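You operate a simulated robot arm through the tools that you are given. There is no shell and no other tool. Be economical: measure what you need, move in short steps, check, and stop when the job is done.

Carry out the task below with a simulated robot arm. There is one attempt and no reset: what you move stays moved.

TASK
Blot the damp book dry with the white blotter under the brass weight.
Fine: weight back in its place, blotter off on to the green mat beside the book. Set down upright: brass weight.

The check looks at the end state, three seconds after you hand in, the way a careful person would. Anything else that was tipped, shoved, dropped, spilled or broken makes it a failure.

THE ROBOT
A 7-joint arm with a two-finger parallel gripper, fixed in place. Base frame: the origin is at the foot of the arm, x ahead of it, y to its left, z up; the work surface is at about z = 0.85. Lengths are in m, angles in rad, forces in N, time in s.
With the tool pointing down near the work surface it reaches from about 0.36 to 0.78 m from the base axis. Its first joint turns from -2.897 to 2.897 rad. Payload 3.91 kg.
Tool frame: the origin (TCP) lies between the finger pads and is the grasp point; the fingertips stand 0.03 m ahead of it; z points along the fingers, y is the line along which they close. Largest opening 0.11 m; finger width 0.02, thickness 0.01; the body of the gripper, 0.048 by 0.112 m, starts 0.055 m behind the TCP.
Orientation is told as [roll, pitch, yaw] about the base's x, y, z axes, in that order, counted from this pose: with the fingers straight down and closing along the base's y, the tool's x points along the base's -x, its y along +y and its z along -z.

THE INTERFACE
- The arm moves only by the tool servo_tool. Its argument "increments" is one flat list of numbers, 7 for each row, row after row: the gripper command, from -1 (fully open) to 1 (shut), values between in proportion, then the shift along the tool's x, y, z in units of 20 mm (1.0 is 20 mm), then the turn, a rotation vector about the tool's x, y, z in units of 5 degrees (1.0 is 5 degrees). In form: [gripper, dx, dy, dz, wx, wy, wz, gripper, dx, dy, dz, wx, wy, wz, ...]. A call has 1 to 20 rows; each row shifts and turns the commanded pose from where the row before left it, along the tool's axes as they then stand. A call with a number of a shift or a turn outside -1 to 1 is refused whole. Rows are played at 5 a second. More than 0.05 m and 0.15 rad between two rows, or a gripper value outside its range, and nothing of the call is played. A pose out of reach is approached as far as the arm can. The call stops where the force on the tool passes 40 N (or 10 N more than at its start, if that is more) or the arm is blocked; 0.2 s more then pass. The fingers move at their own pace (about 0.153 m/s each) and stop on an object; they squeeze with about 30 N. The grip force told is the motor's: it shows also when the fingers shut on nothing. Time passes only in rows, and 0.2 s behind the last, so rows that do not move let the fingers close. It gives the time, the measured TCP pose, the force on the tool (base axes), the opening and the grip force at its end, in the units of the frame above (readings bear some noise), with the torque about the TCP (base axes, N m) and any sound that the robot's microphone picked up, and new pictures: "show" is both (left out), scene, wrist or none.
- Cameras (640 x 400 px; columns grow to the right, rows downward): "scene" is fixed at [0.4028, 0.5001, 1.4118]; the picture's right is [-0.99, -0.16, 0.00], its down [-0.07, 0.44, -0.89] and it looks along [0.14, -0.88, -0.45] (base axes); focal length 340 px, centre (320, 200). "wrist" rides on the gripper at [0.077, 0.007, -0.114] in the tool frame; the picture's right is [-0.09, 1.00, 0.00], its down [-0.80, -0.07, -0.59] and it looks along [-0.59, -0.05, 0.80] (tool axes); focal length 270 px, centre (320, 200). There is no depth. A picture from a camera that has moved, and an enlarged one, comes with that camera's place and axes in the base frame and with its lens.
- slide_trunk(by): slides the trunk up (or, below 0, down) by that many m; the arm rides with it, the base frame stays. It gives what a move gives, with no picture.
- enlarge(camera, box): a new picture of the part [left, top, right, bottom] of that camera's present view, enlarged. The clock stands still meanwhile.
- job_done(): hands the job in; it is judged then, once.

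Go step by step. Nothing tells you positions but the pictures and the camera data: compare them with the known pose of the tool, close in by small moves and look again before you grip or let go. The budget is 120 turns and 200 pictures, counting those below and the enlarged ones. Unless the task says otherwise, let go and move clear before handing in, and close with one line.

The tools are called after "Emit:" as name(argument=value, ...) on one line, values as JSON. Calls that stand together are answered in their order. servo_tool: Moves the arm, as the interface text tells. Its arguments: {"type":"object","properties":{"increments":{"type":"array"},"show":{"type":"string","enum":["both","scene","wrist","none"]}},"required":["increments"]} The other tools are called the same way: slide_trunk (by) slides the trunk up or down; enlarge (camera, box) takes an enlarged picture of a part of a camera's view; job_done () hands the job in.

At the start:

```text
clock: 0.0
tcp_pos: [0.2166, -0.3676, 1.1423]
tcp_rot: [-0.001, 0.0, -0.001]
force: [-0.3, 0.9, 0.2]
ft_torque: [0.01, 0.0, -0.01]
grip_width: 0.1098
grip_force: 0.1
trunk travel left (down, up): [-0.55, 0.06]
```

scene: 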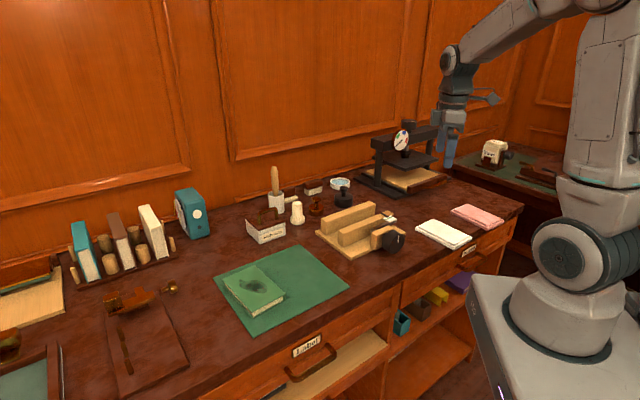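
wrist: 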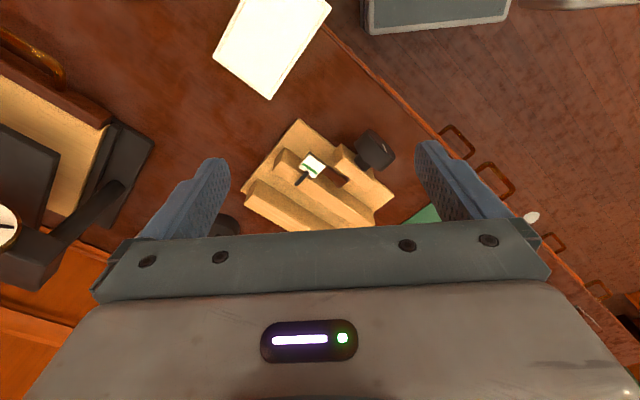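

I see a bench with a damp green book on a green mat, a white folded blotter at the right next to a pink one, and several small items. I'll look closer to find the brass weight.

Emit:
enlarge(camera="scene", box=[200, 150, 360, 250])

Emit:
enlarge(camera="scene", box=[60, 180, 220, 320])

Emit:
enlarge(camera="scene", box=[310, 180, 510, 305])

Emit:
enlarge(camera="scene", box=[200, 220, 360, 340])

```text
4.00 times, centred on (280, 200) of scene
camera zoom: at [0.4028, 0.5001, 1.4118], right [-0.99, -0.16, 0.0], down [-0.07, 0.44, -0.89], along [0.14, -0.88, -0.45], focal length 1358 px, centre (480, 200)
```

zoom: 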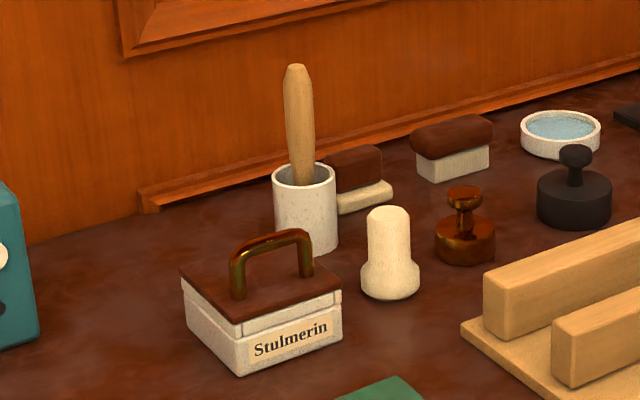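

```text
2.86 times, centred on (140, 250) of scene
camera zoom: at [0.4028, 0.5001, 1.4118], right [-0.99, -0.16, 0.0], down [-0.07, 0.44, -0.89], along [0.14, -0.88, -0.45], focal length 970 px, centre (834, 57)
```

zoom: 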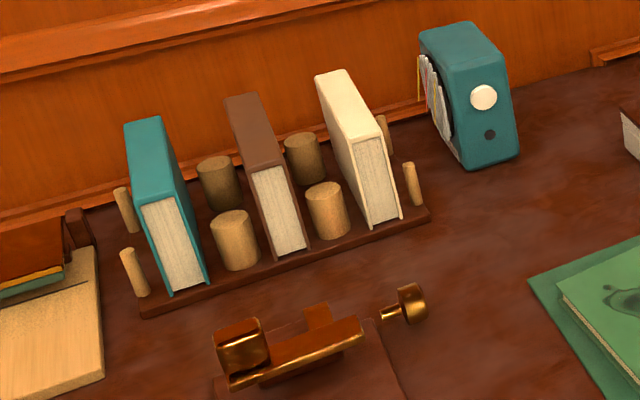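

```text
3.20 times, centred on (410, 242) of scene
camera zoom: at [0.4028, 0.5001, 1.4118], right [-0.99, -0.16, 0.0], down [-0.07, 0.44, -0.89], along [0.14, -0.88, -0.45], focal length 1086 px, centre (32, 64)
```

zoom: 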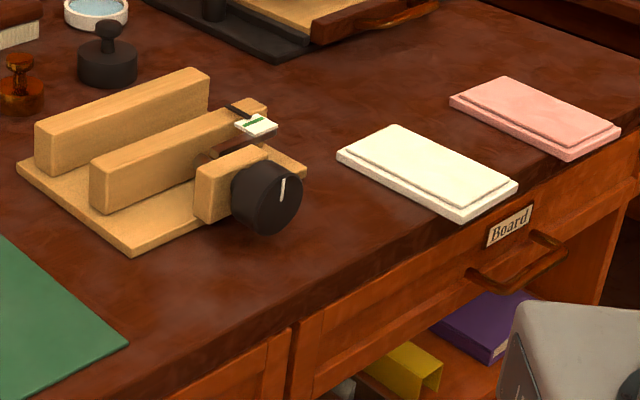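

```text
3.33 times, centred on (280, 280) of scene
camera zoom: at [0.4028, 0.5001, 1.4118], right [-0.99, -0.16, 0.0], down [-0.07, 0.44, -0.89], along [0.14, -0.88, -0.45], focal length 1132 px, centre (453, -67)
```

zoom: 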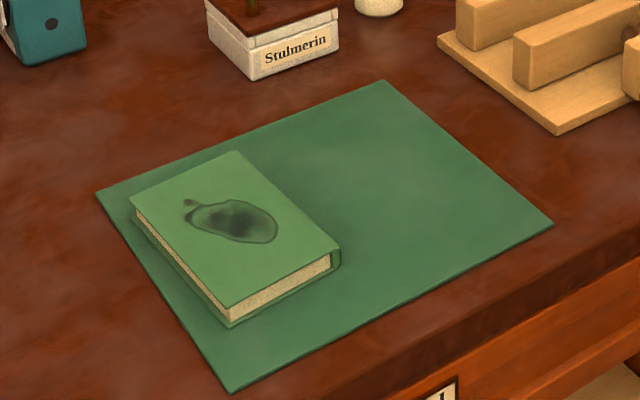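

The weight with the copper/brass sheen stands at about (0.57,-0.46), the white blotter at about (0.173,-0.415) and the book at about (0.61,-0.08). The blotter and book are turned about 45° and are much the same size. I'll turn the tool and move over the blotter to look.

Emit:
servo_tool(increments=[-1, 0, 0, 0.6, 0, 0, 1, -1, 0, 0, 0.6, 0, 0, 1, -1, 0, 0, 0.6, 0, 0, 1, -1, 0, 0, 0.6, 0, 0, 1, -1, 0, 0, 0.6, 0, 0, 1, -1, 0, 0, 0.6, 0, 0, 1, -1, 0, 0, 0.6, 0, 0, 1, -1, 0, 0, 0.6, 0, 0, 1, -1, 0, 0, 0.6, 0, 0, 0.6, -1, 0, -0.8, 0.2, 0, 0, 0, -1, 0, -0.8, 0, 0, 0, 0, -1, 0, -0.8, 0, 0, 0, 0, -1, 0, -0.8, 0, 0, 0, 0, -1, 0, 0, 0, 0, 0, 0])

```text
clock: 3.0
tcp_pos: [0.1732, -0.4124, 1.0315]
tcp_rot: [0.001, 0.0, -0.75]
force: [0.3, 0.2, 0.1]
ft_torque: [0.0, 0.01, -0.02]
grip_width: 0.11
grip_force: 0.1
trunk travel left (down, up): [-0.55, 0.06]
camera wrist: at [0.1197, -0.3557, 1.1453], right [0.74, 0.67, 0.0], down [0.54, -0.6, 0.59], along [0.4, -0.44, -0.8], focal length 270 px, centre (320, 200)
```

scene: 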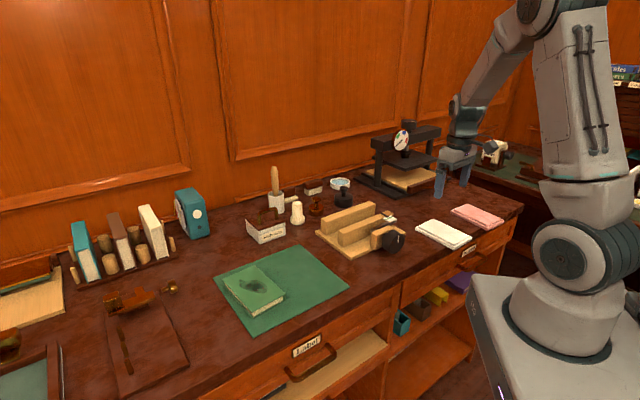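
wrist: 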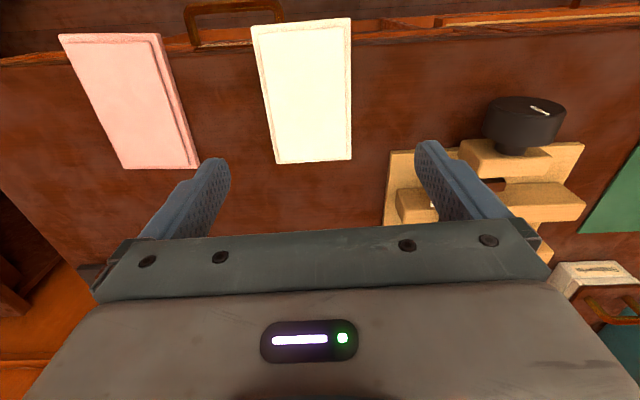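

The blotter measures about 0.09 × 0.14 and is centred about 12 mm to the -y side of the tool. I'll correct for that and go down partway for another look.

Emit:
servo_tool(increments=[-1, -0.3, -0.6, 1, 0, 0, 0, -1, 0, 0, 1, 0, 0, 0, -1, 0, 0, 1, 0, 0, 0, -1, 0, 0, 1, 0, 0, 0, -1, 0, 0, 0.8, 0, 0, 0, -1, 0, 0, 0, 0, 0, 0])

```text
clock: 4.4
tcp_pos: [0.1689, -0.4263, 0.9357]
tcp_rot: [-0.001, 0.0, -0.75]
force: [-0.6, 0.0, -0.8]
ft_torque: [0.02, 0.01, 0.02]
grip_width: 0.1102
grip_force: 0.0
trunk travel left (down, up): [-0.55, 0.06]
camera wrist: at [0.1163, -0.3691, 1.0495], right [0.74, 0.67, 0.0], down [0.54, -0.6, 0.59], along [0.4, -0.44, -0.8], focal length 270 px, centre (320, 200)
```

scene: 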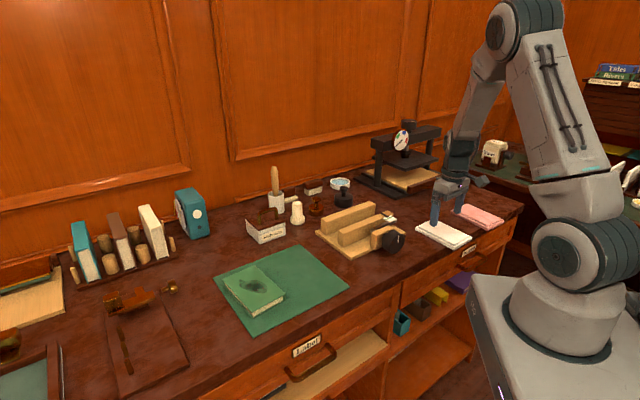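
wrist: 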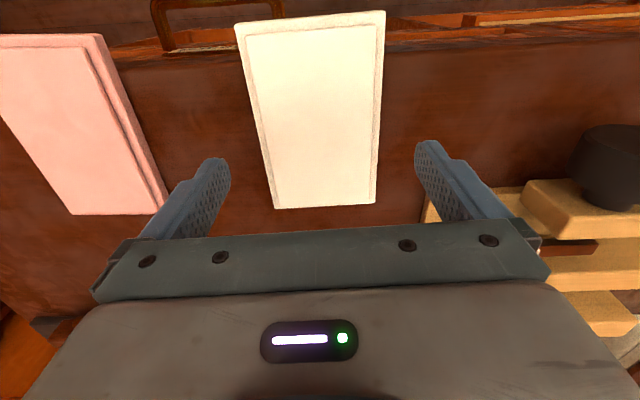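

The tool is centred on the blotter, whose width is about 91 mm. I'll go down so the tips stand just above the bench, then close.

Emit:
servo_tool(increments=[-1, 0, 0, 1, 0, 0, 0, -1, 0, 0, 1, 0, 0, 0, -1, 0, 0, 0.55, 0, 0, 0, -1, 0, 0, 0, 0, 0, 0], show="both")

Emit:
enlarge(camera="scene", box=[400, 180, 500, 260])

```text
clock: 5.4
tcp_pos: [0.1715, -0.4271, 0.8832]
tcp_rot: [0.0, 0.0, -0.75]
force: [-0.4, -0.6, 0.2]
ft_torque: [0.01, 0.01, -0.02]
grip_width: 0.1102
grip_force: 0.1
trunk travel left (down, up): [-0.55, 0.06]
camera wrist: at [0.1175, -0.3703, 0.9969], right [0.74, 0.67, 0.0], down [0.54, -0.6, 0.59], along [0.4, -0.44, -0.8], focal length 270 px, centre (320, 200)
```

scene: 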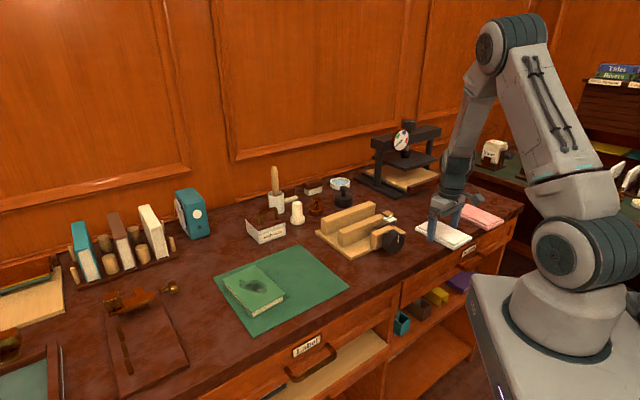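
wrist: 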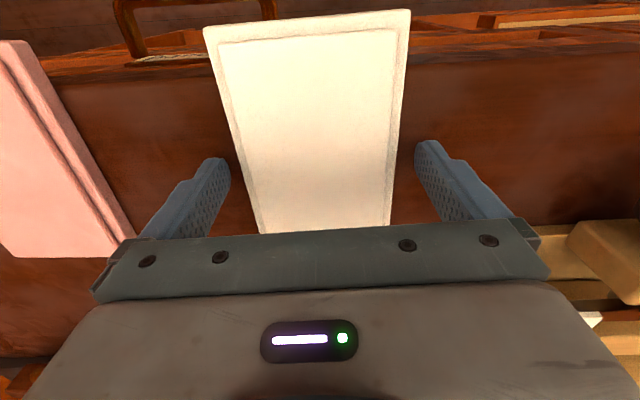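

```text
5.00 times, centred on (450, 220) of scene
camera zoom: at [0.4028, 0.5001, 1.4118], right [-0.99, -0.16, 0.0], down [-0.07, 0.44, -0.89], along [0.14, -0.88, -0.45], focal length 1697 px, centre (-330, 100)
```

zoom: 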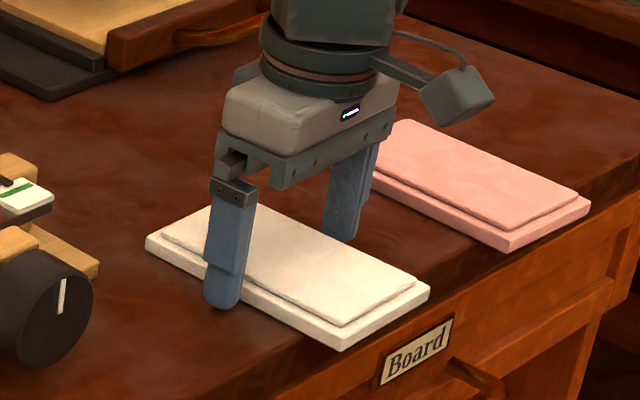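

The tips straddle the blotter at bench level. Closing.

Emit:
servo_tool(increments=[1, 0, 0, 0, 0, 0, 0, 1, 0, 0, 0, 0, 0, 0, 1, 0, 0, 0, 0, 0, 0], show="none")

Emit:
enlarge(camera="scene", box=[400, 180, 500, 260])

```text
clock: 6.2
tcp_pos: [0.1701, -0.4263, 0.8829]
tcp_rot: [0.0, 0.001, -0.75]
force: [-1.0, -0.4, 0.0]
ft_torque: [0.0, 0.0, 0.0]
grip_width: 0.0894
grip_force: 30.7
trunk travel left (down, up): [-0.55, 0.06]
```

```text
5.00 times, centred on (450, 220) of scene
camera zoom: at [0.4028, 0.5001, 1.4118], right [-0.99, -0.16, 0.0], down [-0.07, 0.44, -0.89], along [0.14, -0.88, -0.45], focal length 1697 px, centre (-330, 100)
```

zoom: 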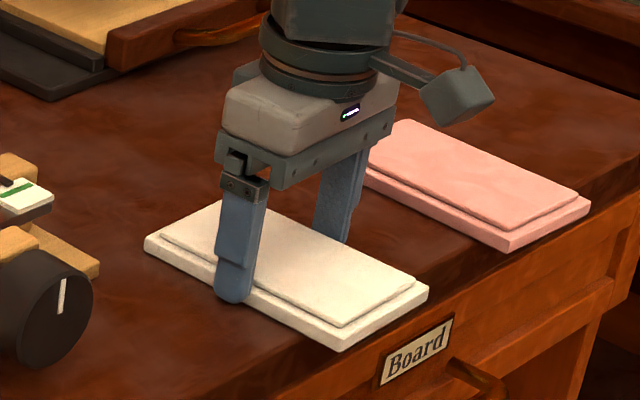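

It's gripped at 89 mm. Lifting.

Emit:
servo_tool(increments=[1, 0, 0, -0.5, 0, 0, 0, 1, 0, 0, -0.5, 0, 0, 0, 1, 0, 0, -1, 0, 0, 0, 1, 0, 0, -1, 0, 0, 0, 1, 0, 0, -1, 0, 0, 0, 1, 0, 0, -1, 0, 0, 0, 1, 0, 0, -1, 0, 0, 0, 1, 0, 0, 0, 0, 0, 0])

```text
clock: 8.0
tcp_pos: [0.1695, -0.4292, 1.0043]
tcp_rot: [0.0, 0.0, -0.751]
force: [-0.3, 0.1, -0.3]
ft_torque: [-0.03, -0.03, 0.02]
grip_width: 0.0892
grip_force: 30.3
trunk travel left (down, up): [-0.55, 0.06]
camera wrist: at [0.1167, -0.372, 1.1179], right [0.74, 0.67, 0.0], down [0.54, -0.6, 0.59], along [0.4, -0.44, -0.8], focal length 270 px, centre (320, 200)
```

scene: 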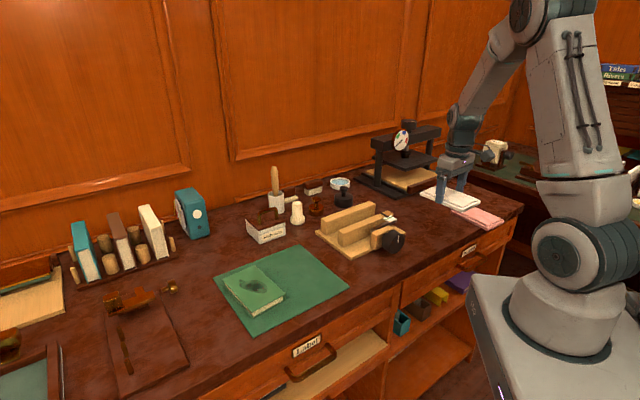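
wrist: 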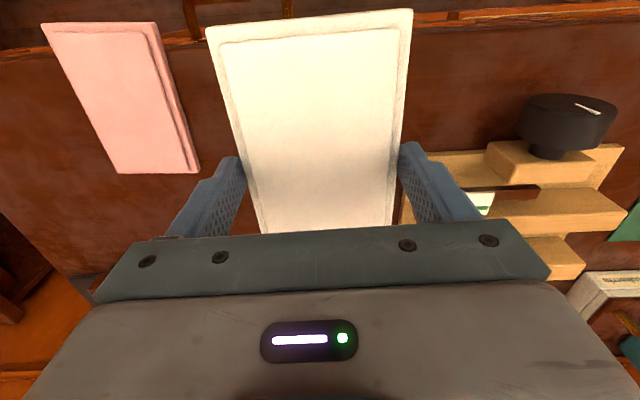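

The blotter is held level. I'll carry it towards the book at a safe height.

Emit:
servo_tool(increments=[1, -0.15, 1, 0, 0, 0, 0, 1, -0.15, 1, 0, 0, 0, 0, 1, -0.15, 1, 0, 0, 0, 0, 1, -0.15, 1, 0, 0, 0, 0, 1, -0.15, 1, 0, 0, 0, 0, 1, -0.15, 1, 0, 0, 0, 0, 1, -0.15, 1, 0, 0, 0, 0, 1, -0.15, 1, 0, 0, 0, 0, 1, -0.15, 1, 0, 0, 0, 0, 1, -0.15, 1, 0, 0, 0, 0, 1, -0.15, 1, 0, 0, 0, 0, 1, -0.15, 1, 0, 0, 0, 0, 1, -0.15, 1, 0, 0, 0, 0, 1, -0.15, 1, 0, 0, 0, 0, 1, -0.15, 1, 0, 0, 0, 0, 1, -0.15, 1, 0, 0, 0, 0, 1, -0.15, 1, 0, 0, 0, 0, 1, -0.15, 1, 0, 0, 0, 0, 1, -0.15, 1, 0, 0, 0, 0, 1, 0, 0, 0, 0, 0, 0])

```text
clock: 12.2
tcp_pos: [0.473, -0.187, 1.0033]
tcp_rot: [-0.001, 0.0, -0.75]
force: [-0.6, -0.2, 0.4]
ft_torque: [0.0, -0.03, 0.02]
grip_width: 0.0893
grip_force: 30.2
trunk travel left (down, up): [-0.55, 0.06]
camera wrist: at [0.4195, -0.1301, 1.1171], right [0.74, 0.67, 0.0], down [0.54, -0.6, 0.59], along [0.4, -0.44, -0.8], focal length 270 px, centre (320, 200)
```

scene: 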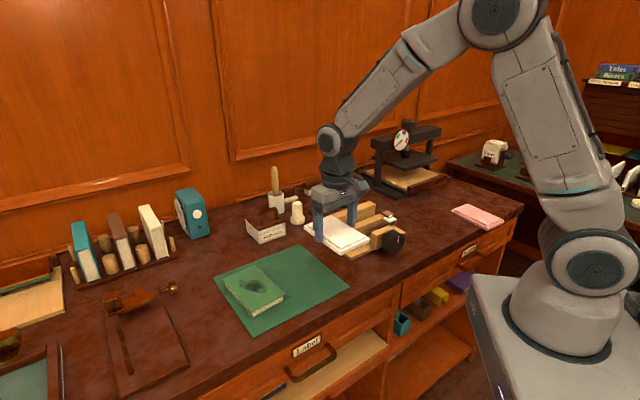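
wrist: 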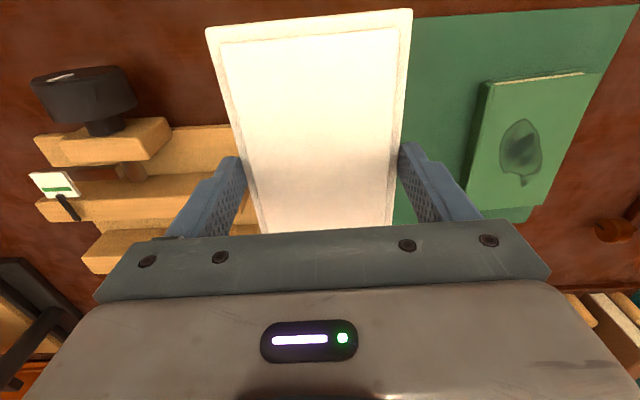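

The book is now visible beside the blotter in the wrist view. I'll zoom in to measure its position and height.

Emit:
enlarge(camera="wrist", box=[440, 50, 620, 230])

Emit:
enlarge(camera="scene", box=[210, 240, 320, 320])

```text
2.22 times, centred on (530, 140) of wrist
camera zoom: at [0.4195, -0.1301, 1.1171], right [0.74, 0.67, 0.0], down [0.54, -0.6, 0.59], along [0.4, -0.44, -0.8], focal length 601 px, centre (-147, 333)
```

zoom: 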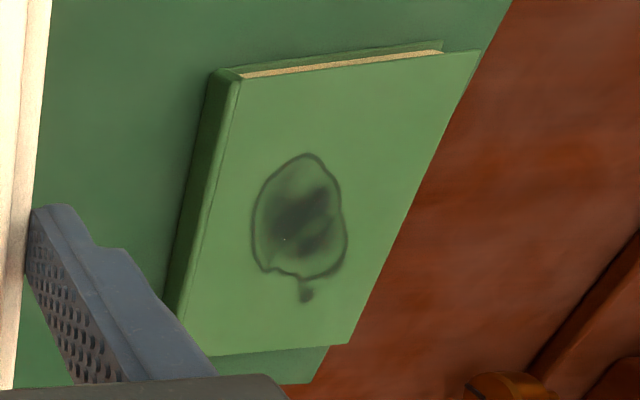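

```text
5.00 times, centred on (265, 280) of scene
camera zoom: at [0.4028, 0.5001, 1.4118], right [-0.99, -0.16, 0.0], down [-0.07, 0.44, -0.89], along [0.14, -0.88, -0.45], focal length 1697 px, centre (595, -200)
```

zoom: 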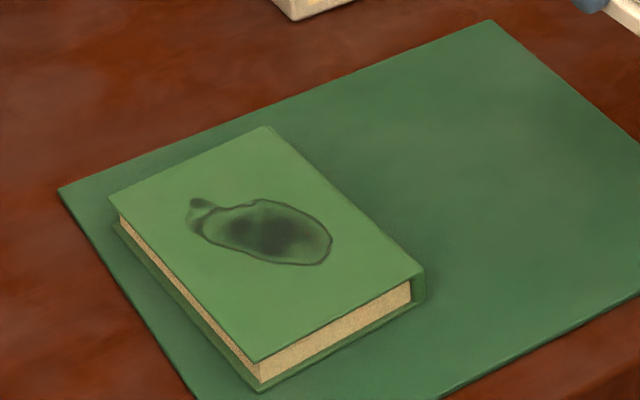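

Zooms may be wider than the box I asked for, so I recomputed. Both cameras now put the book centre at about (0.656,-0.087), with its top near z 0.868. I'll move over it, turning about 2° to line up with it.

Emit:
servo_tool(increments=[1, -0.33, 0.99, 0, 0, 0, -0.04, 1, -0.33, 0.99, 0, 0, 0, -0.04, 1, -0.33, 0.99, 0, 0, 0, -0.04, 1, -0.33, 0.99, 0, 0, 0, -0.04, 1, -0.33, 0.99, 0, 0, 0, -0.04, 1, -0.33, 0.99, 0, 0, 0, -0.04, 1, -0.33, 0.99, 0, 0, 0, -0.04, 1, -0.33, 0.99, 0, 0, 0, -0.04, 1, -0.33, 0.99, 0, 0, 0, -0.04, 1, -0.33, 0.99, 0, 0, 0, -0.04, 1, 0, 0, 1, 0, 0, 0, 1, 0, 0, 1, 0, 0, 0, 1, 0, 0, 1, 0, 0, 0, 1, 0, 0, 0, 0, 0, 0])

Emit:
enlarge(camera="scene", box=[200, 230, 328, 310])

```text
clock: 15.2
tcp_pos: [0.6535, -0.0875, 0.9431]
tcp_rot: [0.001, 0.001, -0.715]
force: [0.7, -0.2, 0.1]
ft_torque: [-0.01, 0.0, 0.0]
grip_width: 0.0891
grip_force: 30.0
trunk travel left (down, up): [-0.55, 0.06]
camera wrist: at [0.5986, -0.0316, 1.0568], right [0.72, 0.69, 0.0], down [0.56, -0.58, 0.59], along [0.41, -0.43, -0.8], focal length 270 px, centre (320, 200)
```

scene: 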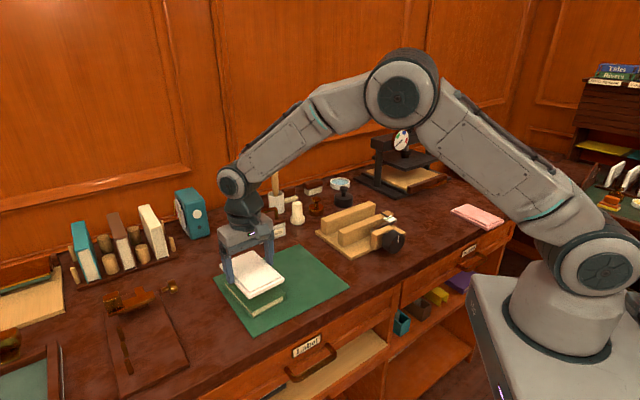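
wrist: 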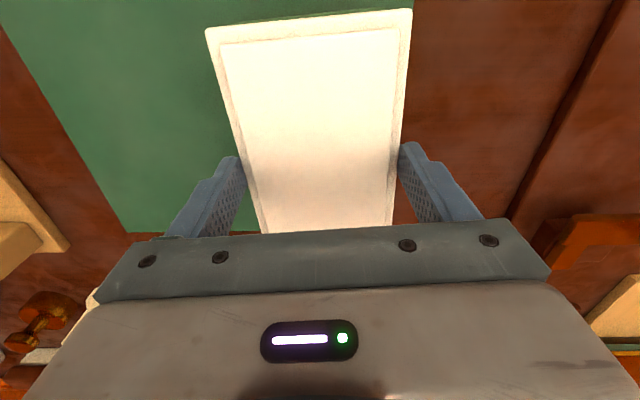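

```text
5.00 times, centred on (264, 270) of scene
camera zoom: at [0.4028, 0.5001, 1.4118], right [-0.99, -0.16, 0.0], down [-0.07, 0.44, -0.89], along [0.14, -0.88, -0.45], focal length 1697 px, centre (600, -150)
```

zoom: 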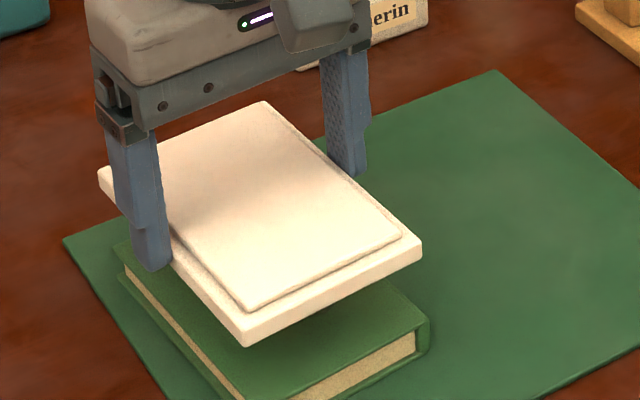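

It looks well aligned above the book. I'll lower it further and compare the edges.

Emit:
servo_tool(increments=[1, 0, 0, 1, 0, 0, 0, 1, 0, 0, 0.5, 0, 0, 0, 1, 0, 0, 0, 0, 0, 0], show="none")

Emit:
enlarge(camera="scene", box=[200, 240, 328, 320])

```text
clock: 16.0
tcp_pos: [0.6536, -0.0858, 0.9129]
tcp_rot: [0.0, 0.001, -0.716]
force: [-0.6, -0.2, -1.2]
ft_torque: [-0.01, 0.03, 0.01]
grip_width: 0.0891
grip_force: 30.4
trunk travel left (down, up): [-0.55, 0.06]
```

```text
5.00 times, centred on (264, 280) of scene
camera zoom: at [0.4028, 0.5001, 1.4118], right [-0.99, -0.16, 0.0], down [-0.07, 0.44, -0.89], along [0.14, -0.88, -0.45], focal length 1697 px, centre (600, -200)
```

zoom: 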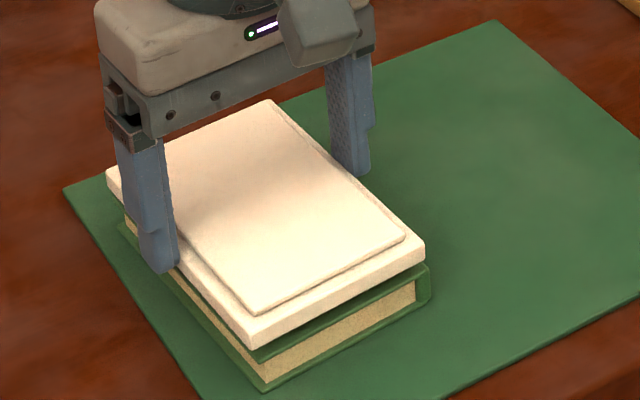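

Good alignment. I'll lower it in small steps to contact.

Emit:
servo_tool(increments=[1, 0, 0, 0.2, 0, 0, 0, 1, 0, 0, 0.1, 0, 0, 0, 1, 0, 0, 0, 0, 0, 0], show="none")

Emit:
enlarge(camera="scene", box=[200, 240, 328, 320])

```text
clock: 16.8
tcp_pos: [0.6537, -0.0865, 0.9062]
tcp_rot: [-0.001, 0.0, -0.714]
force: [0.7, 0.1, -1.1]
ft_torque: [0.01, -0.03, -0.01]
grip_width: 0.0892
grip_force: 30.2
trunk travel left (down, up): [-0.55, 0.06]
```

```text
5.00 times, centred on (264, 280) of scene
camera zoom: at [0.4028, 0.5001, 1.4118], right [-0.99, -0.16, 0.0], down [-0.07, 0.44, -0.89], along [0.14, -0.88, -0.45], focal length 1697 px, centre (600, -200)
```

zoom: 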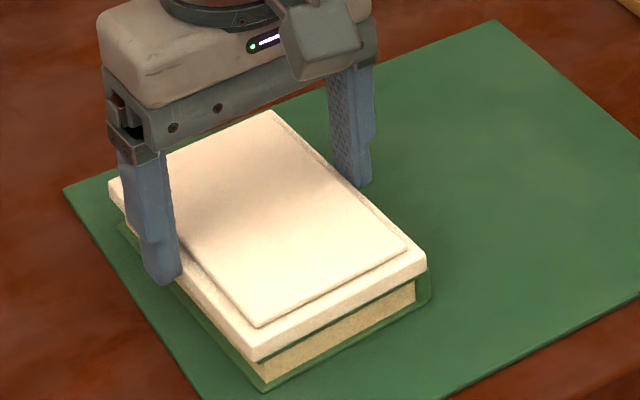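

Emit:
servo_tool(increments=[1, 0, 0, 0.1, 0, 0, 0, 1, 0, 0, 0, 0, 0, 0], show="none")

```text
clock: 17.4
tcp_pos: [0.6524, -0.0862, 0.9063]
tcp_rot: [0.001, -0.002, -0.716]
force: [1.0, 0.1, 13.1]
ft_torque: [0.27, 0.58, -0.05]
grip_width: 0.0891
grip_force: 30.2
trunk travel left (down, up): [-0.55, 0.06]
```

Contact at 13 N. I'll ease off slightly, open and retreat upward.

Emit:
servo_tool(increments=[1, 0, 0, -0.07, 0, 0, 0, -1, 0, 0, 0, 0, 0, 0, -1, 0, 0, 0, 0, 0, 0, -1, 0, 0, -0.5, 0, 0, 0, -1, 0, 0, -1, 0, 0, 0, -1, 0, 0, -1, 0, 0, 0, -1, 0, 0, -1, 0, 0, 0, -1, 0, 0, -1, 0, 0, 0, -1, 0, 0, -1, 0, 0, 0])

Emit:
enlarge(camera="scene", box=[200, 240, 328, 320])

```text
clock: 19.4
tcp_pos: [0.6526, -0.0856, 1.016]
tcp_rot: [0.0, 0.0, -0.714]
force: [-0.2, -0.1, 0.5]
ft_torque: [-0.02, 0.0, 0.03]
grip_width: 0.1101
grip_force: 0.1
trunk travel left (down, up): [-0.55, 0.06]
camera wrist: at [0.5971, -0.03, 1.1305], right [0.72, 0.69, 0.0], down [0.56, -0.58, 0.59], along [0.41, -0.43, -0.8], focal length 270 px, centre (320, 200)
```

scene: 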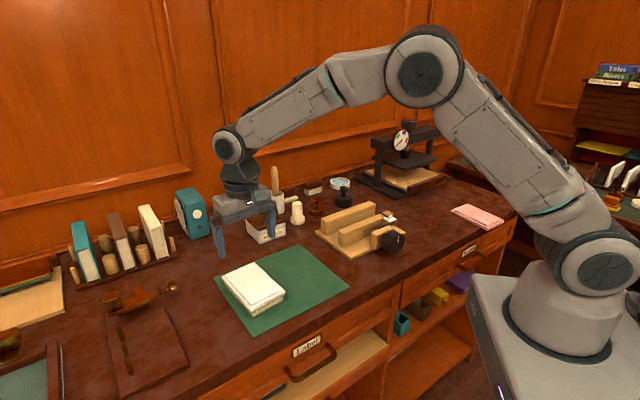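
wrist: 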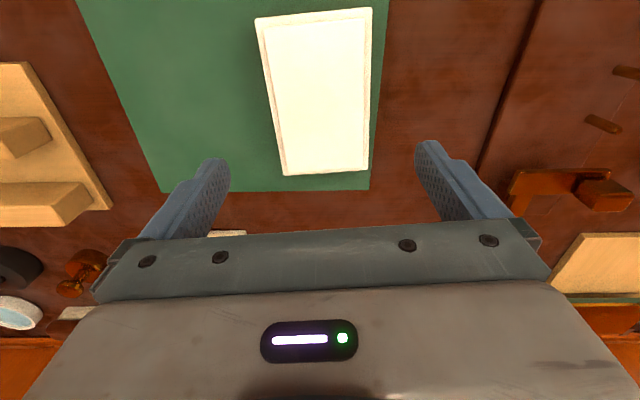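

```text
5.00 times, centred on (264, 280) of scene
camera zoom: at [0.4028, 0.5001, 1.4118], right [-0.99, -0.16, 0.0], down [-0.07, 0.44, -0.89], along [0.14, -0.88, -0.45], focal length 1697 px, centre (600, -200)
```

zoom: 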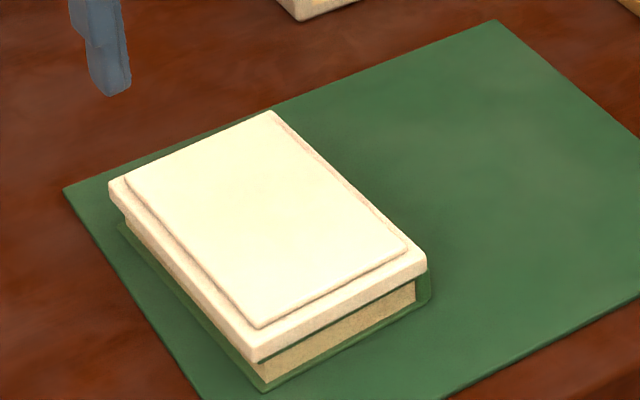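

The blotter sits squarely on the book. Now I'll turn the tool to yaw 0 and go above the brass weight to look at it.

Emit:
servo_tool(increments=[-0.1, 0, 0, 0, 0, 0, -1, -0.1, 0, 0, 0, 0, 0, -1, -0.1, 0, 0, 0, 0, 0, -1, -0.1, 0, 0, 0, 0, 0, -1, -0.1, 0, 0, 0, 0, 0, -1, -0.1, 0, 0, 0, 0, 0, -1, -0.1, 0, 0, 0, 0, 0, -1, -0.1, 0, 0, 0, 0, 0, -1, -0.1, 0, 0, 0, 0, 0, -0.2, -0.1, 0, 0, 0, 0, 0, 0], show="none")

Emit:
servo_tool(increments=[-0.1, 0.22, -0.98, 0, 0, 0, 0, -0.1, 0.22, -0.98, 0, 0, 0, 0, -0.1, 0.22, -0.98, 0, 0, 0, 0, -0.1, 0.22, -0.98, 0, 0, 0, 0, -0.1, 0.22, -0.98, 0, 0, 0, 0, -0.1, 0.22, -0.98, 0, 0, 0, 0, -0.1, 0.22, -0.98, 0, 0, 0, 0, -0.1, 0.22, -0.98, 0, 0, 0, 0, -0.1, 0.22, -0.98, 0, 0, 0, 0, -0.1, 0.22, -0.98, 0, 0, 0, 0, -0.1, 0.22, -0.98, 0, 0, 0, 0, -0.1, 0.22, -0.98, 0, 0, 0, 0, -0.1, 0.22, -0.98, 0, 0, 0, 0, -0.1, 0.22, -0.98, 0, 0, 0, 0, -0.1, 0.22, -0.98, 0, 0, 0, 0, -0.1, 0.22, -0.98, 0, 0, 0, 0, -0.1, 0.22, -0.98, 0, 0, 0, 0, -0.1, 0.22, -0.98, 0, 0, 0, 0, -0.1, 0, 0, 0, 0, 0, 0])

```text
clock: 21.6
tcp_pos: [0.6539, -0.0848, 1.0168]
tcp_rot: [0.0, -0.001, 0.001]
force: [0.4, -0.1, -0.6]
ft_torque: [0.0, 0.05, -0.03]
grip_width: 0.0603
grip_force: 0.2
trunk travel left (down, up): [-0.55, 0.06]
```

```text
clock: 25.6
tcp_pos: [0.5722, -0.439, 1.017]
tcp_rot: [0.001, 0.0, 0.0]
force: [-0.4, -0.7, 0.0]
ft_torque: [0.01, 0.0, 0.03]
grip_width: 0.0602
grip_force: 0.1
trunk travel left (down, up): [-0.55, 0.06]
camera wrist: at [0.4946, -0.4332, 1.132], right [0.09, 1.0, 0.0], down [0.8, -0.07, 0.59], along [0.59, -0.05, -0.8], focal length 270 px, centre (320, 200)
```

scene: 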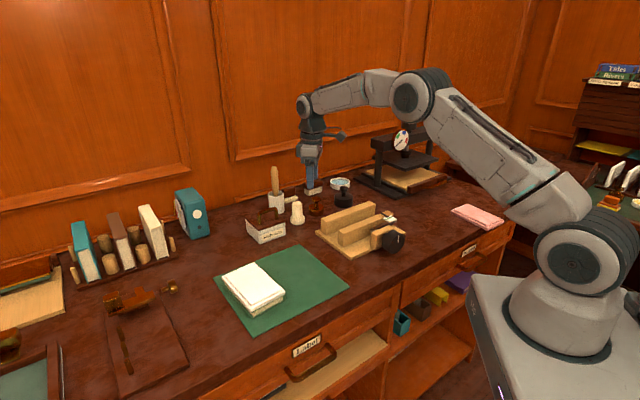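
wrist: 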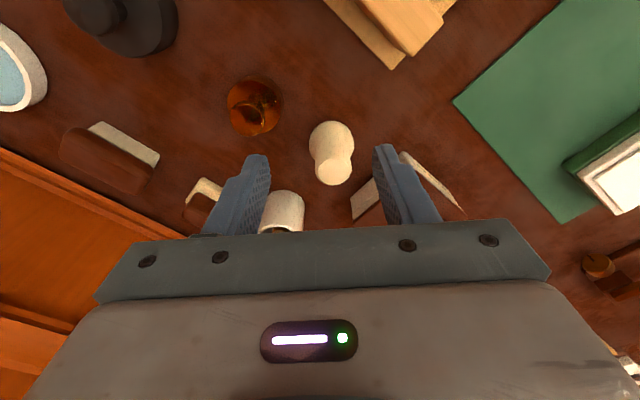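

The brass weight shows left of the fingers, at about (0.57,-0.50). I'll zoom in for detail.

Emit:
enlarge(camera="wrist", box=[180, 50, 372, 170])

```text
3.33 times, centred on (276, 110) of wrist
camera zoom: at [0.4946, -0.4332, 1.132], right [0.09, 1.0, 0.0], down [0.8, -0.07, 0.59], along [0.59, -0.05, -0.8], focal length 901 px, centre (467, 500)
```

zoom: 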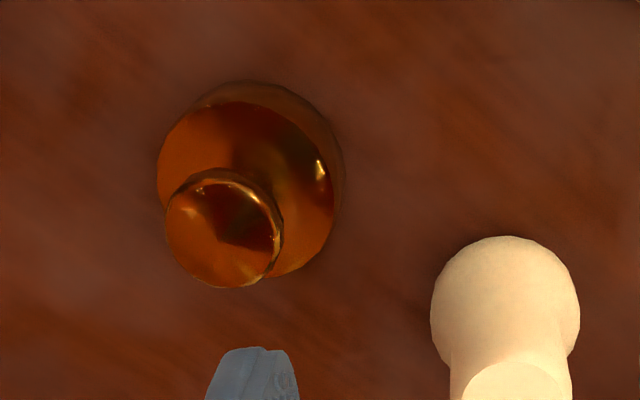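

The weight's axis is at about (0.569,-0.500), with the knob top near z 0.91. I'll move over it and descend partway.

Emit:
servo_tool(increments=[-0.1, 0.05, -0.8, 0, 0, 0, 0, -0.1, 0.04, -0.75, 0, 0, 0, 0, -0.1, 0.04, -0.75, 0, 0, 0, 0, -0.1, 0.04, -0.75, 0, 0, 0, 0, -0.1, 0, 0, 0.9, 0, 0, 0, -0.1, 0, 0, 0.9, 0, 0, 0, -0.1, 0, 0, 0, 0, 0, 0])

Emit:
enlarge(camera="wrist", box=[200, 10, 440, 160])

Emit:
enlarge(camera="scene", box=[265, 140, 361, 200])

```text
clock: 27.2
tcp_pos: [0.5705, -0.498, 0.9837]
tcp_rot: [0.0, 0.001, -0.001]
force: [0.2, -0.7, 0.9]
ft_torque: [-0.03, -0.02, 0.0]
grip_width: 0.0603
grip_force: 0.1
trunk travel left (down, up): [-0.55, 0.06]
camera wrist: at [0.4915, -0.4922, 1.0974], right [0.09, 1.0, 0.0], down [0.8, -0.07, 0.59], along [0.59, -0.05, -0.8], focal length 270 px, centre (320, 200)
```

scene: 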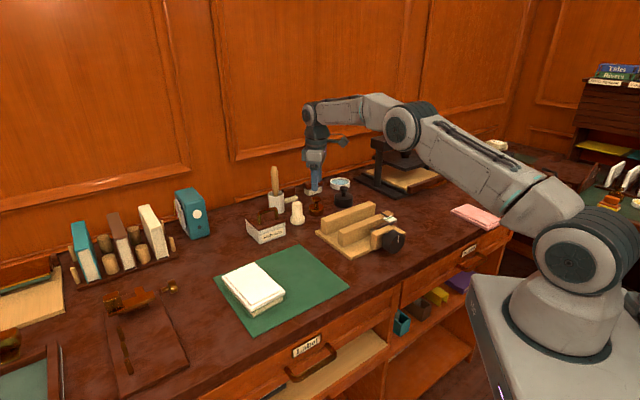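
wrist: 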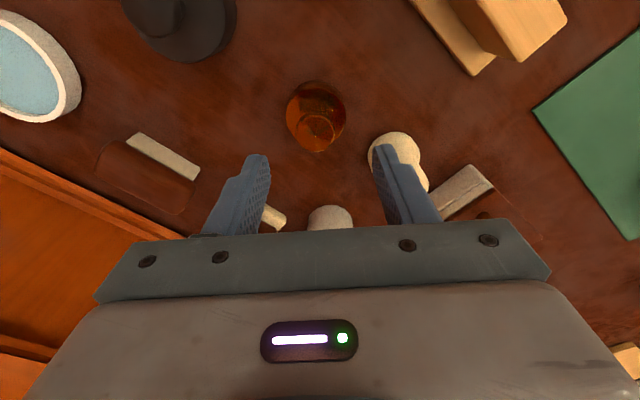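

```text
2.67 times, centred on (320, 85) of wrist
camera zoom: at [0.4915, -0.4922, 1.0974], right [0.09, 1.0, 0.0], down [0.8, -0.07, 0.59], along [0.59, -0.05, -0.8], focal length 721 px, centre (320, 507)
```

zoom: 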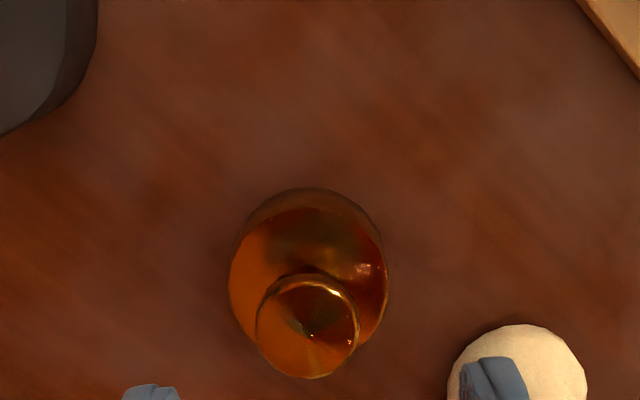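

```text
6.67 times, centred on (313, 170) of scene
camera zoom: at [0.4028, 0.5001, 1.4118], right [-0.99, -0.16, 0.0], down [-0.07, 0.44, -0.89], along [0.14, -0.88, -0.45], focal length 2263 px, centre (367, 400)
```

zoom: 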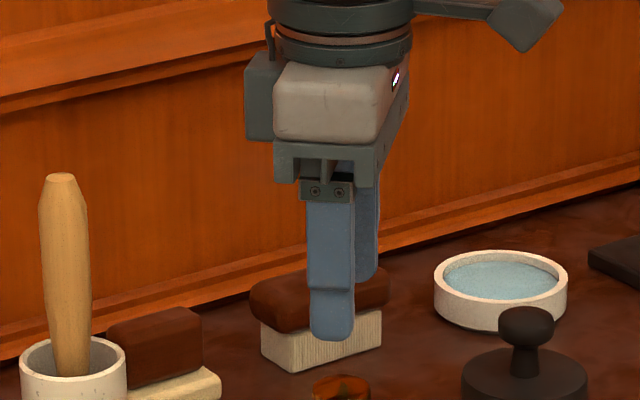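

Centred within about 3 mm. I'll descend so the tips sit around the knob, just above the weight's body.

Emit:
servo_tool(increments=[-0.1, 0.05, -0.15, 0.8, 0, 0, 0, -0.1, 0, 0, 0.8, 0, 0, 0, -0.1, 0, 0, 0.8, 0, 0, 0, -0.1, 0, 0, 0.7, 0, 0, 0, -0.1, 0, 0, 0, 0, 0, 0])

Emit:
enlarge(camera="wrist", box=[200, 70, 440, 220])

Emit:
enlarge(camera="scene", box=[269, 160, 365, 220])

```text
clock: 28.4
tcp_pos: [0.5684, -0.5035, 0.9201]
tcp_rot: [0.0, -0.002, 0.0]
force: [-0.1, 0.4, -1.0]
ft_torque: [0.0, 0.03, 0.01]
grip_width: 0.0604
grip_force: 0.0
trunk travel left (down, up): [-0.55, 0.06]
camera wrist: at [0.4898, -0.4963, 1.0344], right [0.09, 1.0, 0.0], down [0.8, -0.07, 0.59], along [0.59, -0.05, -0.8], focal length 270 px, centre (320, 200)
```

scene: 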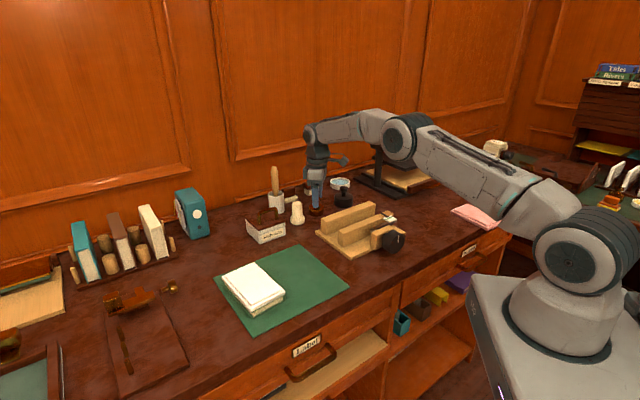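
wrist: 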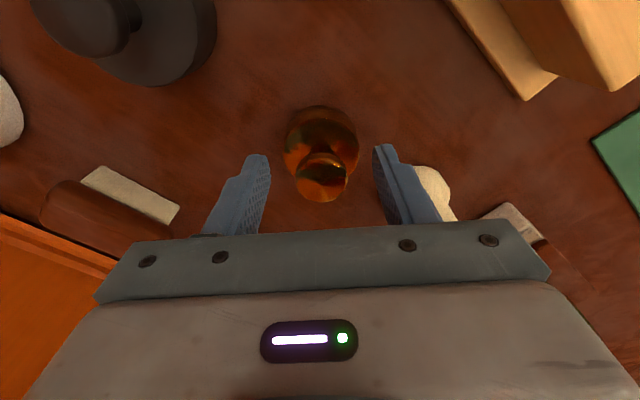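

```text
2.67 times, centred on (320, 145) of wrist
camera zoom: at [0.4898, -0.4963, 1.0344], right [0.09, 1.0, 0.0], down [0.8, -0.07, 0.59], along [0.59, -0.05, -0.8], focal length 721 px, centre (320, 347)
```

zoom: 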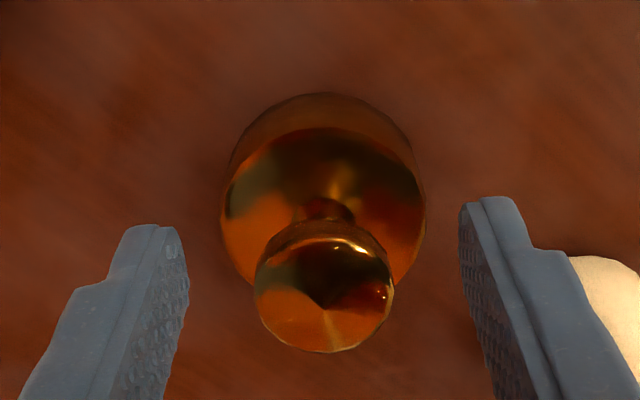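

```text
6.67 times, centred on (317, 190) of scene
camera zoom: at [0.4028, 0.5001, 1.4118], right [-0.99, -0.16, 0.0], down [-0.07, 0.44, -0.89], along [0.14, -0.88, -0.45], focal length 2263 px, centre (340, 267)
```

zoom: 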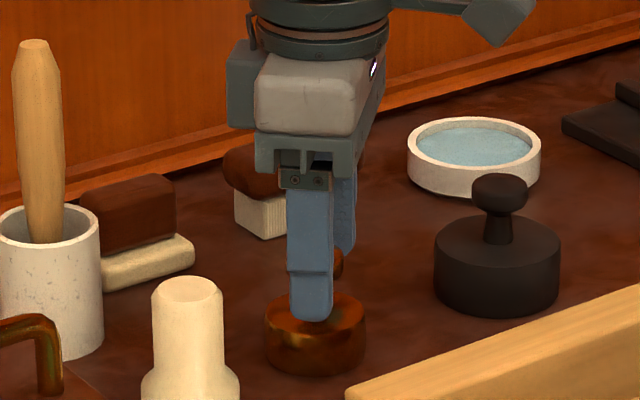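

Centred. I'll go down 3 mm more and close on the knob.

Emit:
servo_tool(increments=[-0.1, 0, 0.05, 0.15, 0, 0, 0, 1, 0, 0, 0, 0, 0, 0, 1, 0, 0, 0, 0, 0, 0, 1, 0, 0, 0, 0, 0, 0])

Emit:
enlarge(camera="wrist", box=[200, 70, 440, 220])

Emit:
enlarge(camera="scene", box=[269, 160, 365, 220])

```text
clock: 29.4
tcp_pos: [0.5678, -0.5025, 0.9174]
tcp_rot: [0.002, 0.001, -0.001]
force: [0.4, -0.5, 0.8]
ft_torque: [0.01, 0.02, -0.02]
grip_width: 0.0295
grip_force: 29.7
trunk travel left (down, up): [-0.55, 0.06]
camera wrist: at [0.4894, -0.496, 1.0314], right [0.09, 1.0, 0.0], down [0.8, -0.07, 0.59], along [0.59, -0.05, -0.8], focal length 270 px, centre (320, 200)
```

scene: 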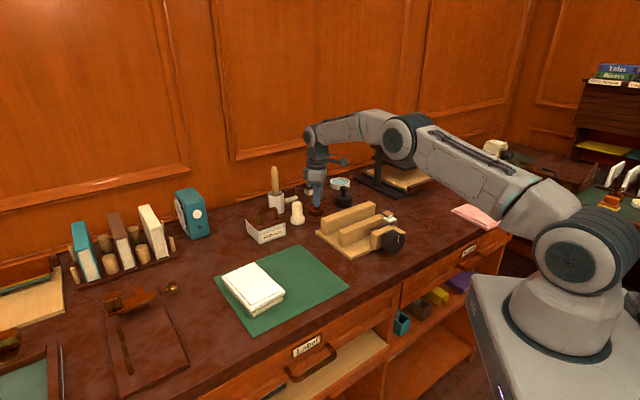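
wrist: 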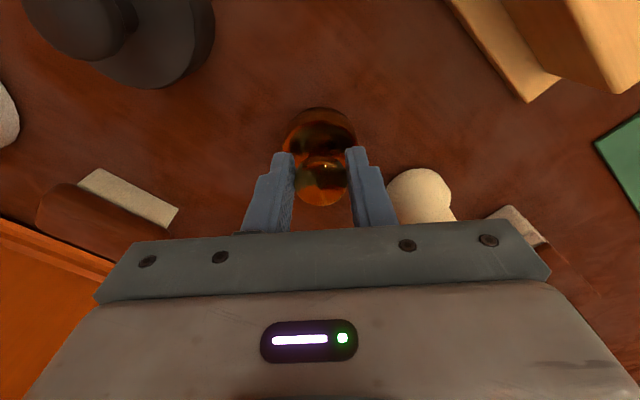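

```text
2.67 times, centred on (320, 145) of wrist
camera zoom: at [0.4894, -0.496, 1.0314], right [0.09, 1.0, 0.0], down [0.8, -0.07, 0.59], along [0.59, -0.05, -0.8], focal length 721 px, centre (320, 347)
```

zoom: 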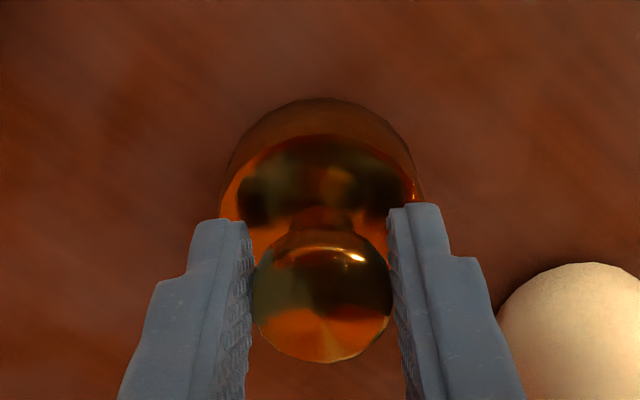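

```text
6.67 times, centred on (317, 190) of scene
camera zoom: at [0.4028, 0.5001, 1.4118], right [-0.99, -0.16, 0.0], down [-0.07, 0.44, -0.89], along [0.14, -0.88, -0.45], focal length 2263 px, centre (340, 267)
```

zoom: 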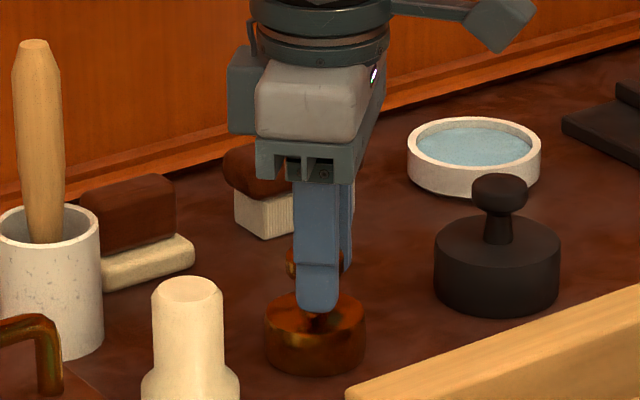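

The knob is held at 29.5 mm, and the weight's home is TCP (0.568,-0.5025,0.917). Lifting straight up.

Emit:
servo_tool(increments=[1, 0, 0, -0.4, 0, 0, 0, 1, 0, 0, -0.8, 0, 0, 0, 1, 0, 0, -1, 0, 0, 0, 1, 0, 0, -1, 0, 0, 0, 1, 0, 0, -1, 0, 0, 0, 1, 0, 0, -1, 0, 0, 0, 1, 0, 0, -0.8, 0, 0, 0, 1, 0, 0, 0, 0, 0, 0])

```text
clock: 31.2
tcp_pos: [0.5704, -0.5009, 1.0335]
tcp_rot: [0.0, 0.0, 0.0]
force: [0.6, 0.1, -4.3]
ft_torque: [-0.02, 0.02, 0.0]
grip_width: 0.0295
grip_force: 29.9
trunk travel left (down, up): [-0.55, 0.06]
camera wrist: at [0.4913, -0.4943, 1.1482], right [0.09, 1.0, 0.0], down [0.8, -0.07, 0.59], along [0.59, -0.05, -0.8], focal length 270 px, centre (320, 200)
```

scene: 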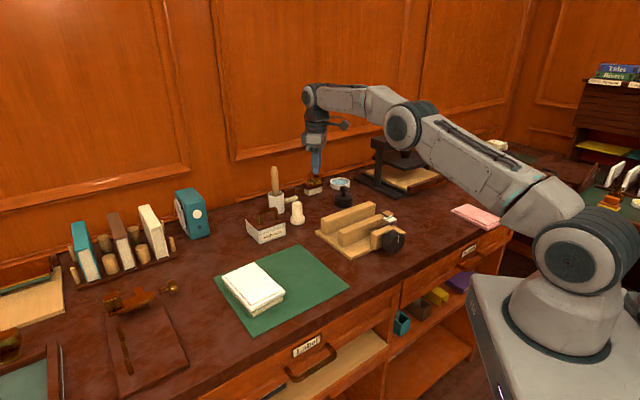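
wrist: 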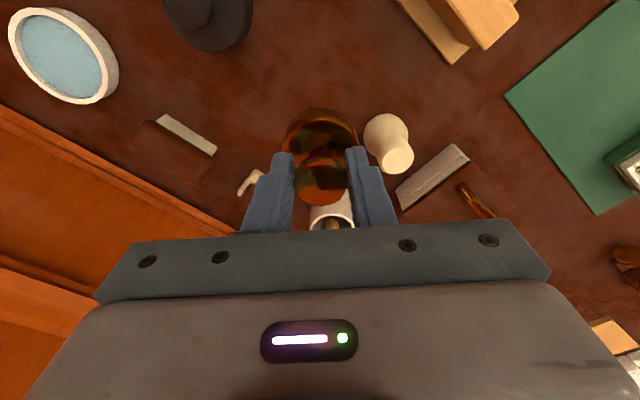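

Lifted cleanly (about 4.4 N). I'll raise it a little more and carry it over to the blotter.

Emit:
servo_tool(increments=[1, 0, 0, -0.8, 0, 0, 0, 1, 0, 0, -0.7, 0, 0, 0, 1, -0.2, 1, 0, 0, 0, 0, 1, -0.2, 1, 0, 0, 0, 0, 1, -0.2, 1, 0, 0, 0, 0, 1, -0.2, 1, 0, 0, 0, 0, 1, -0.2, 1, 0, 0, 0, 0, 1, -0.2, 1, 0, 0, 0, 0, 1, -0.2, 1, 0, 0, 0, 0, 1, -0.2, 1, 0, 0, 0, 0, 1, -0.2, 1, 0, 0, 0, 0, 1, -0.2, 1, 0, 0, 0, 0, 1, -0.2, 1, 0, 0, 0, 0, 1, -0.2, 1, 0, 0, 0, 0, 1, -0.2, 1, 0, 0, 0, 0, 1, -0.2, 1, 0, 0, 0, 0, 1, -0.2, 1, 0, 0, 0, 0, 1, -0.2, 1, 0, 0, 0, 0, 1, -0.2, 1, 0, 0, 0, 0, 1, -0.2, 1, 0, 0, 0, 0], show="none")

Emit:
servo_tool(increments=[1, -0.2, 0.9, 0, 0, 0, 0, 1, -0.2, 0.9, 0, 0, 0, 0, 1, -0.1, 0.9, 0, 0, 0, 0, 1, 0, 0, 1, 0, 0, 0, 1, 0, 0, 1, 0, 0, 0, 1, 0, 0, 1, 0, 0, 0, 1, 0, 0, 0, 0, 0, 0])

Emit:
enlarge(camera="scene", box=[200, 220, 328, 300])

```text
clock: 35.4
tcp_pos: [0.6418, -0.1434, 1.0624]
tcp_rot: [0.0, 0.0, 0.0]
force: [0.8, -0.2, -4.9]
ft_torque: [-0.03, 0.04, 0.03]
grip_width: 0.0294
grip_force: 30.2
trunk travel left (down, up): [-0.55, 0.06]
```

```text
clock: 37.0
tcp_pos: [0.6523, -0.0888, 1.0053]
tcp_rot: [0.0, -0.002, -0.001]
force: [0.5, -0.3, -5.0]
ft_torque: [-0.02, 0.02, 0.0]
grip_width: 0.0293
grip_force: 29.5
trunk travel left (down, up): [-0.55, 0.06]
camera wrist: at [0.5739, -0.0826, 1.1193], right [0.09, 1.0, 0.0], down [0.8, -0.07, 0.59], along [0.59, -0.05, -0.8], focal length 270 px, centre (320, 200)
```

scene: 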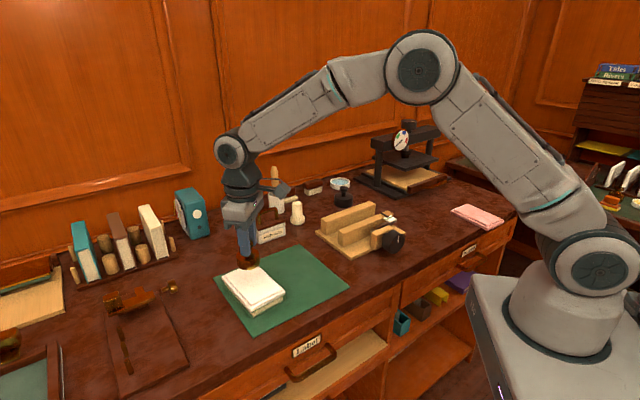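
wrist: 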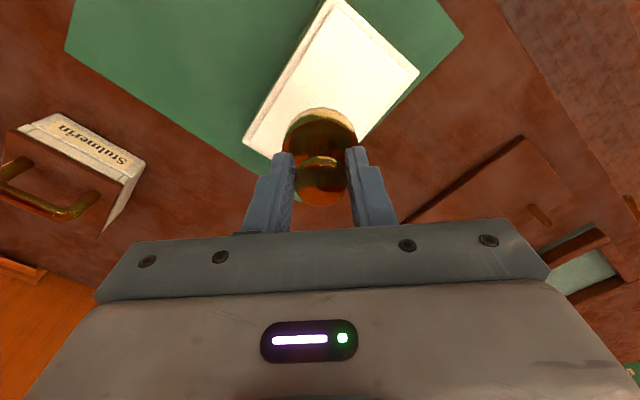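

```text
5.00 times, centred on (264, 260) of scene
camera zoom: at [0.4028, 0.5001, 1.4118], right [-0.99, -0.16, 0.0], down [-0.07, 0.44, -0.89], along [0.14, -0.88, -0.45], focal length 1697 px, centre (600, -100)
```

zoom: 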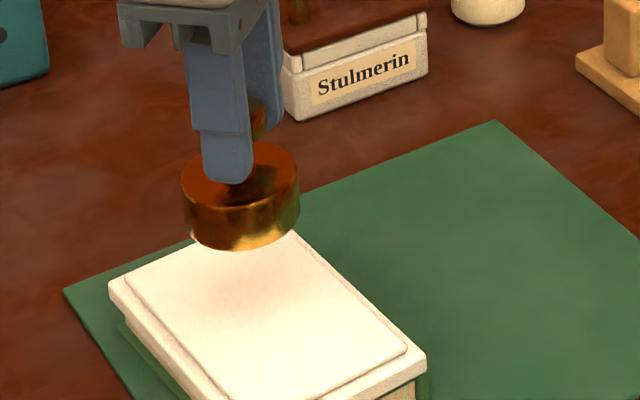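

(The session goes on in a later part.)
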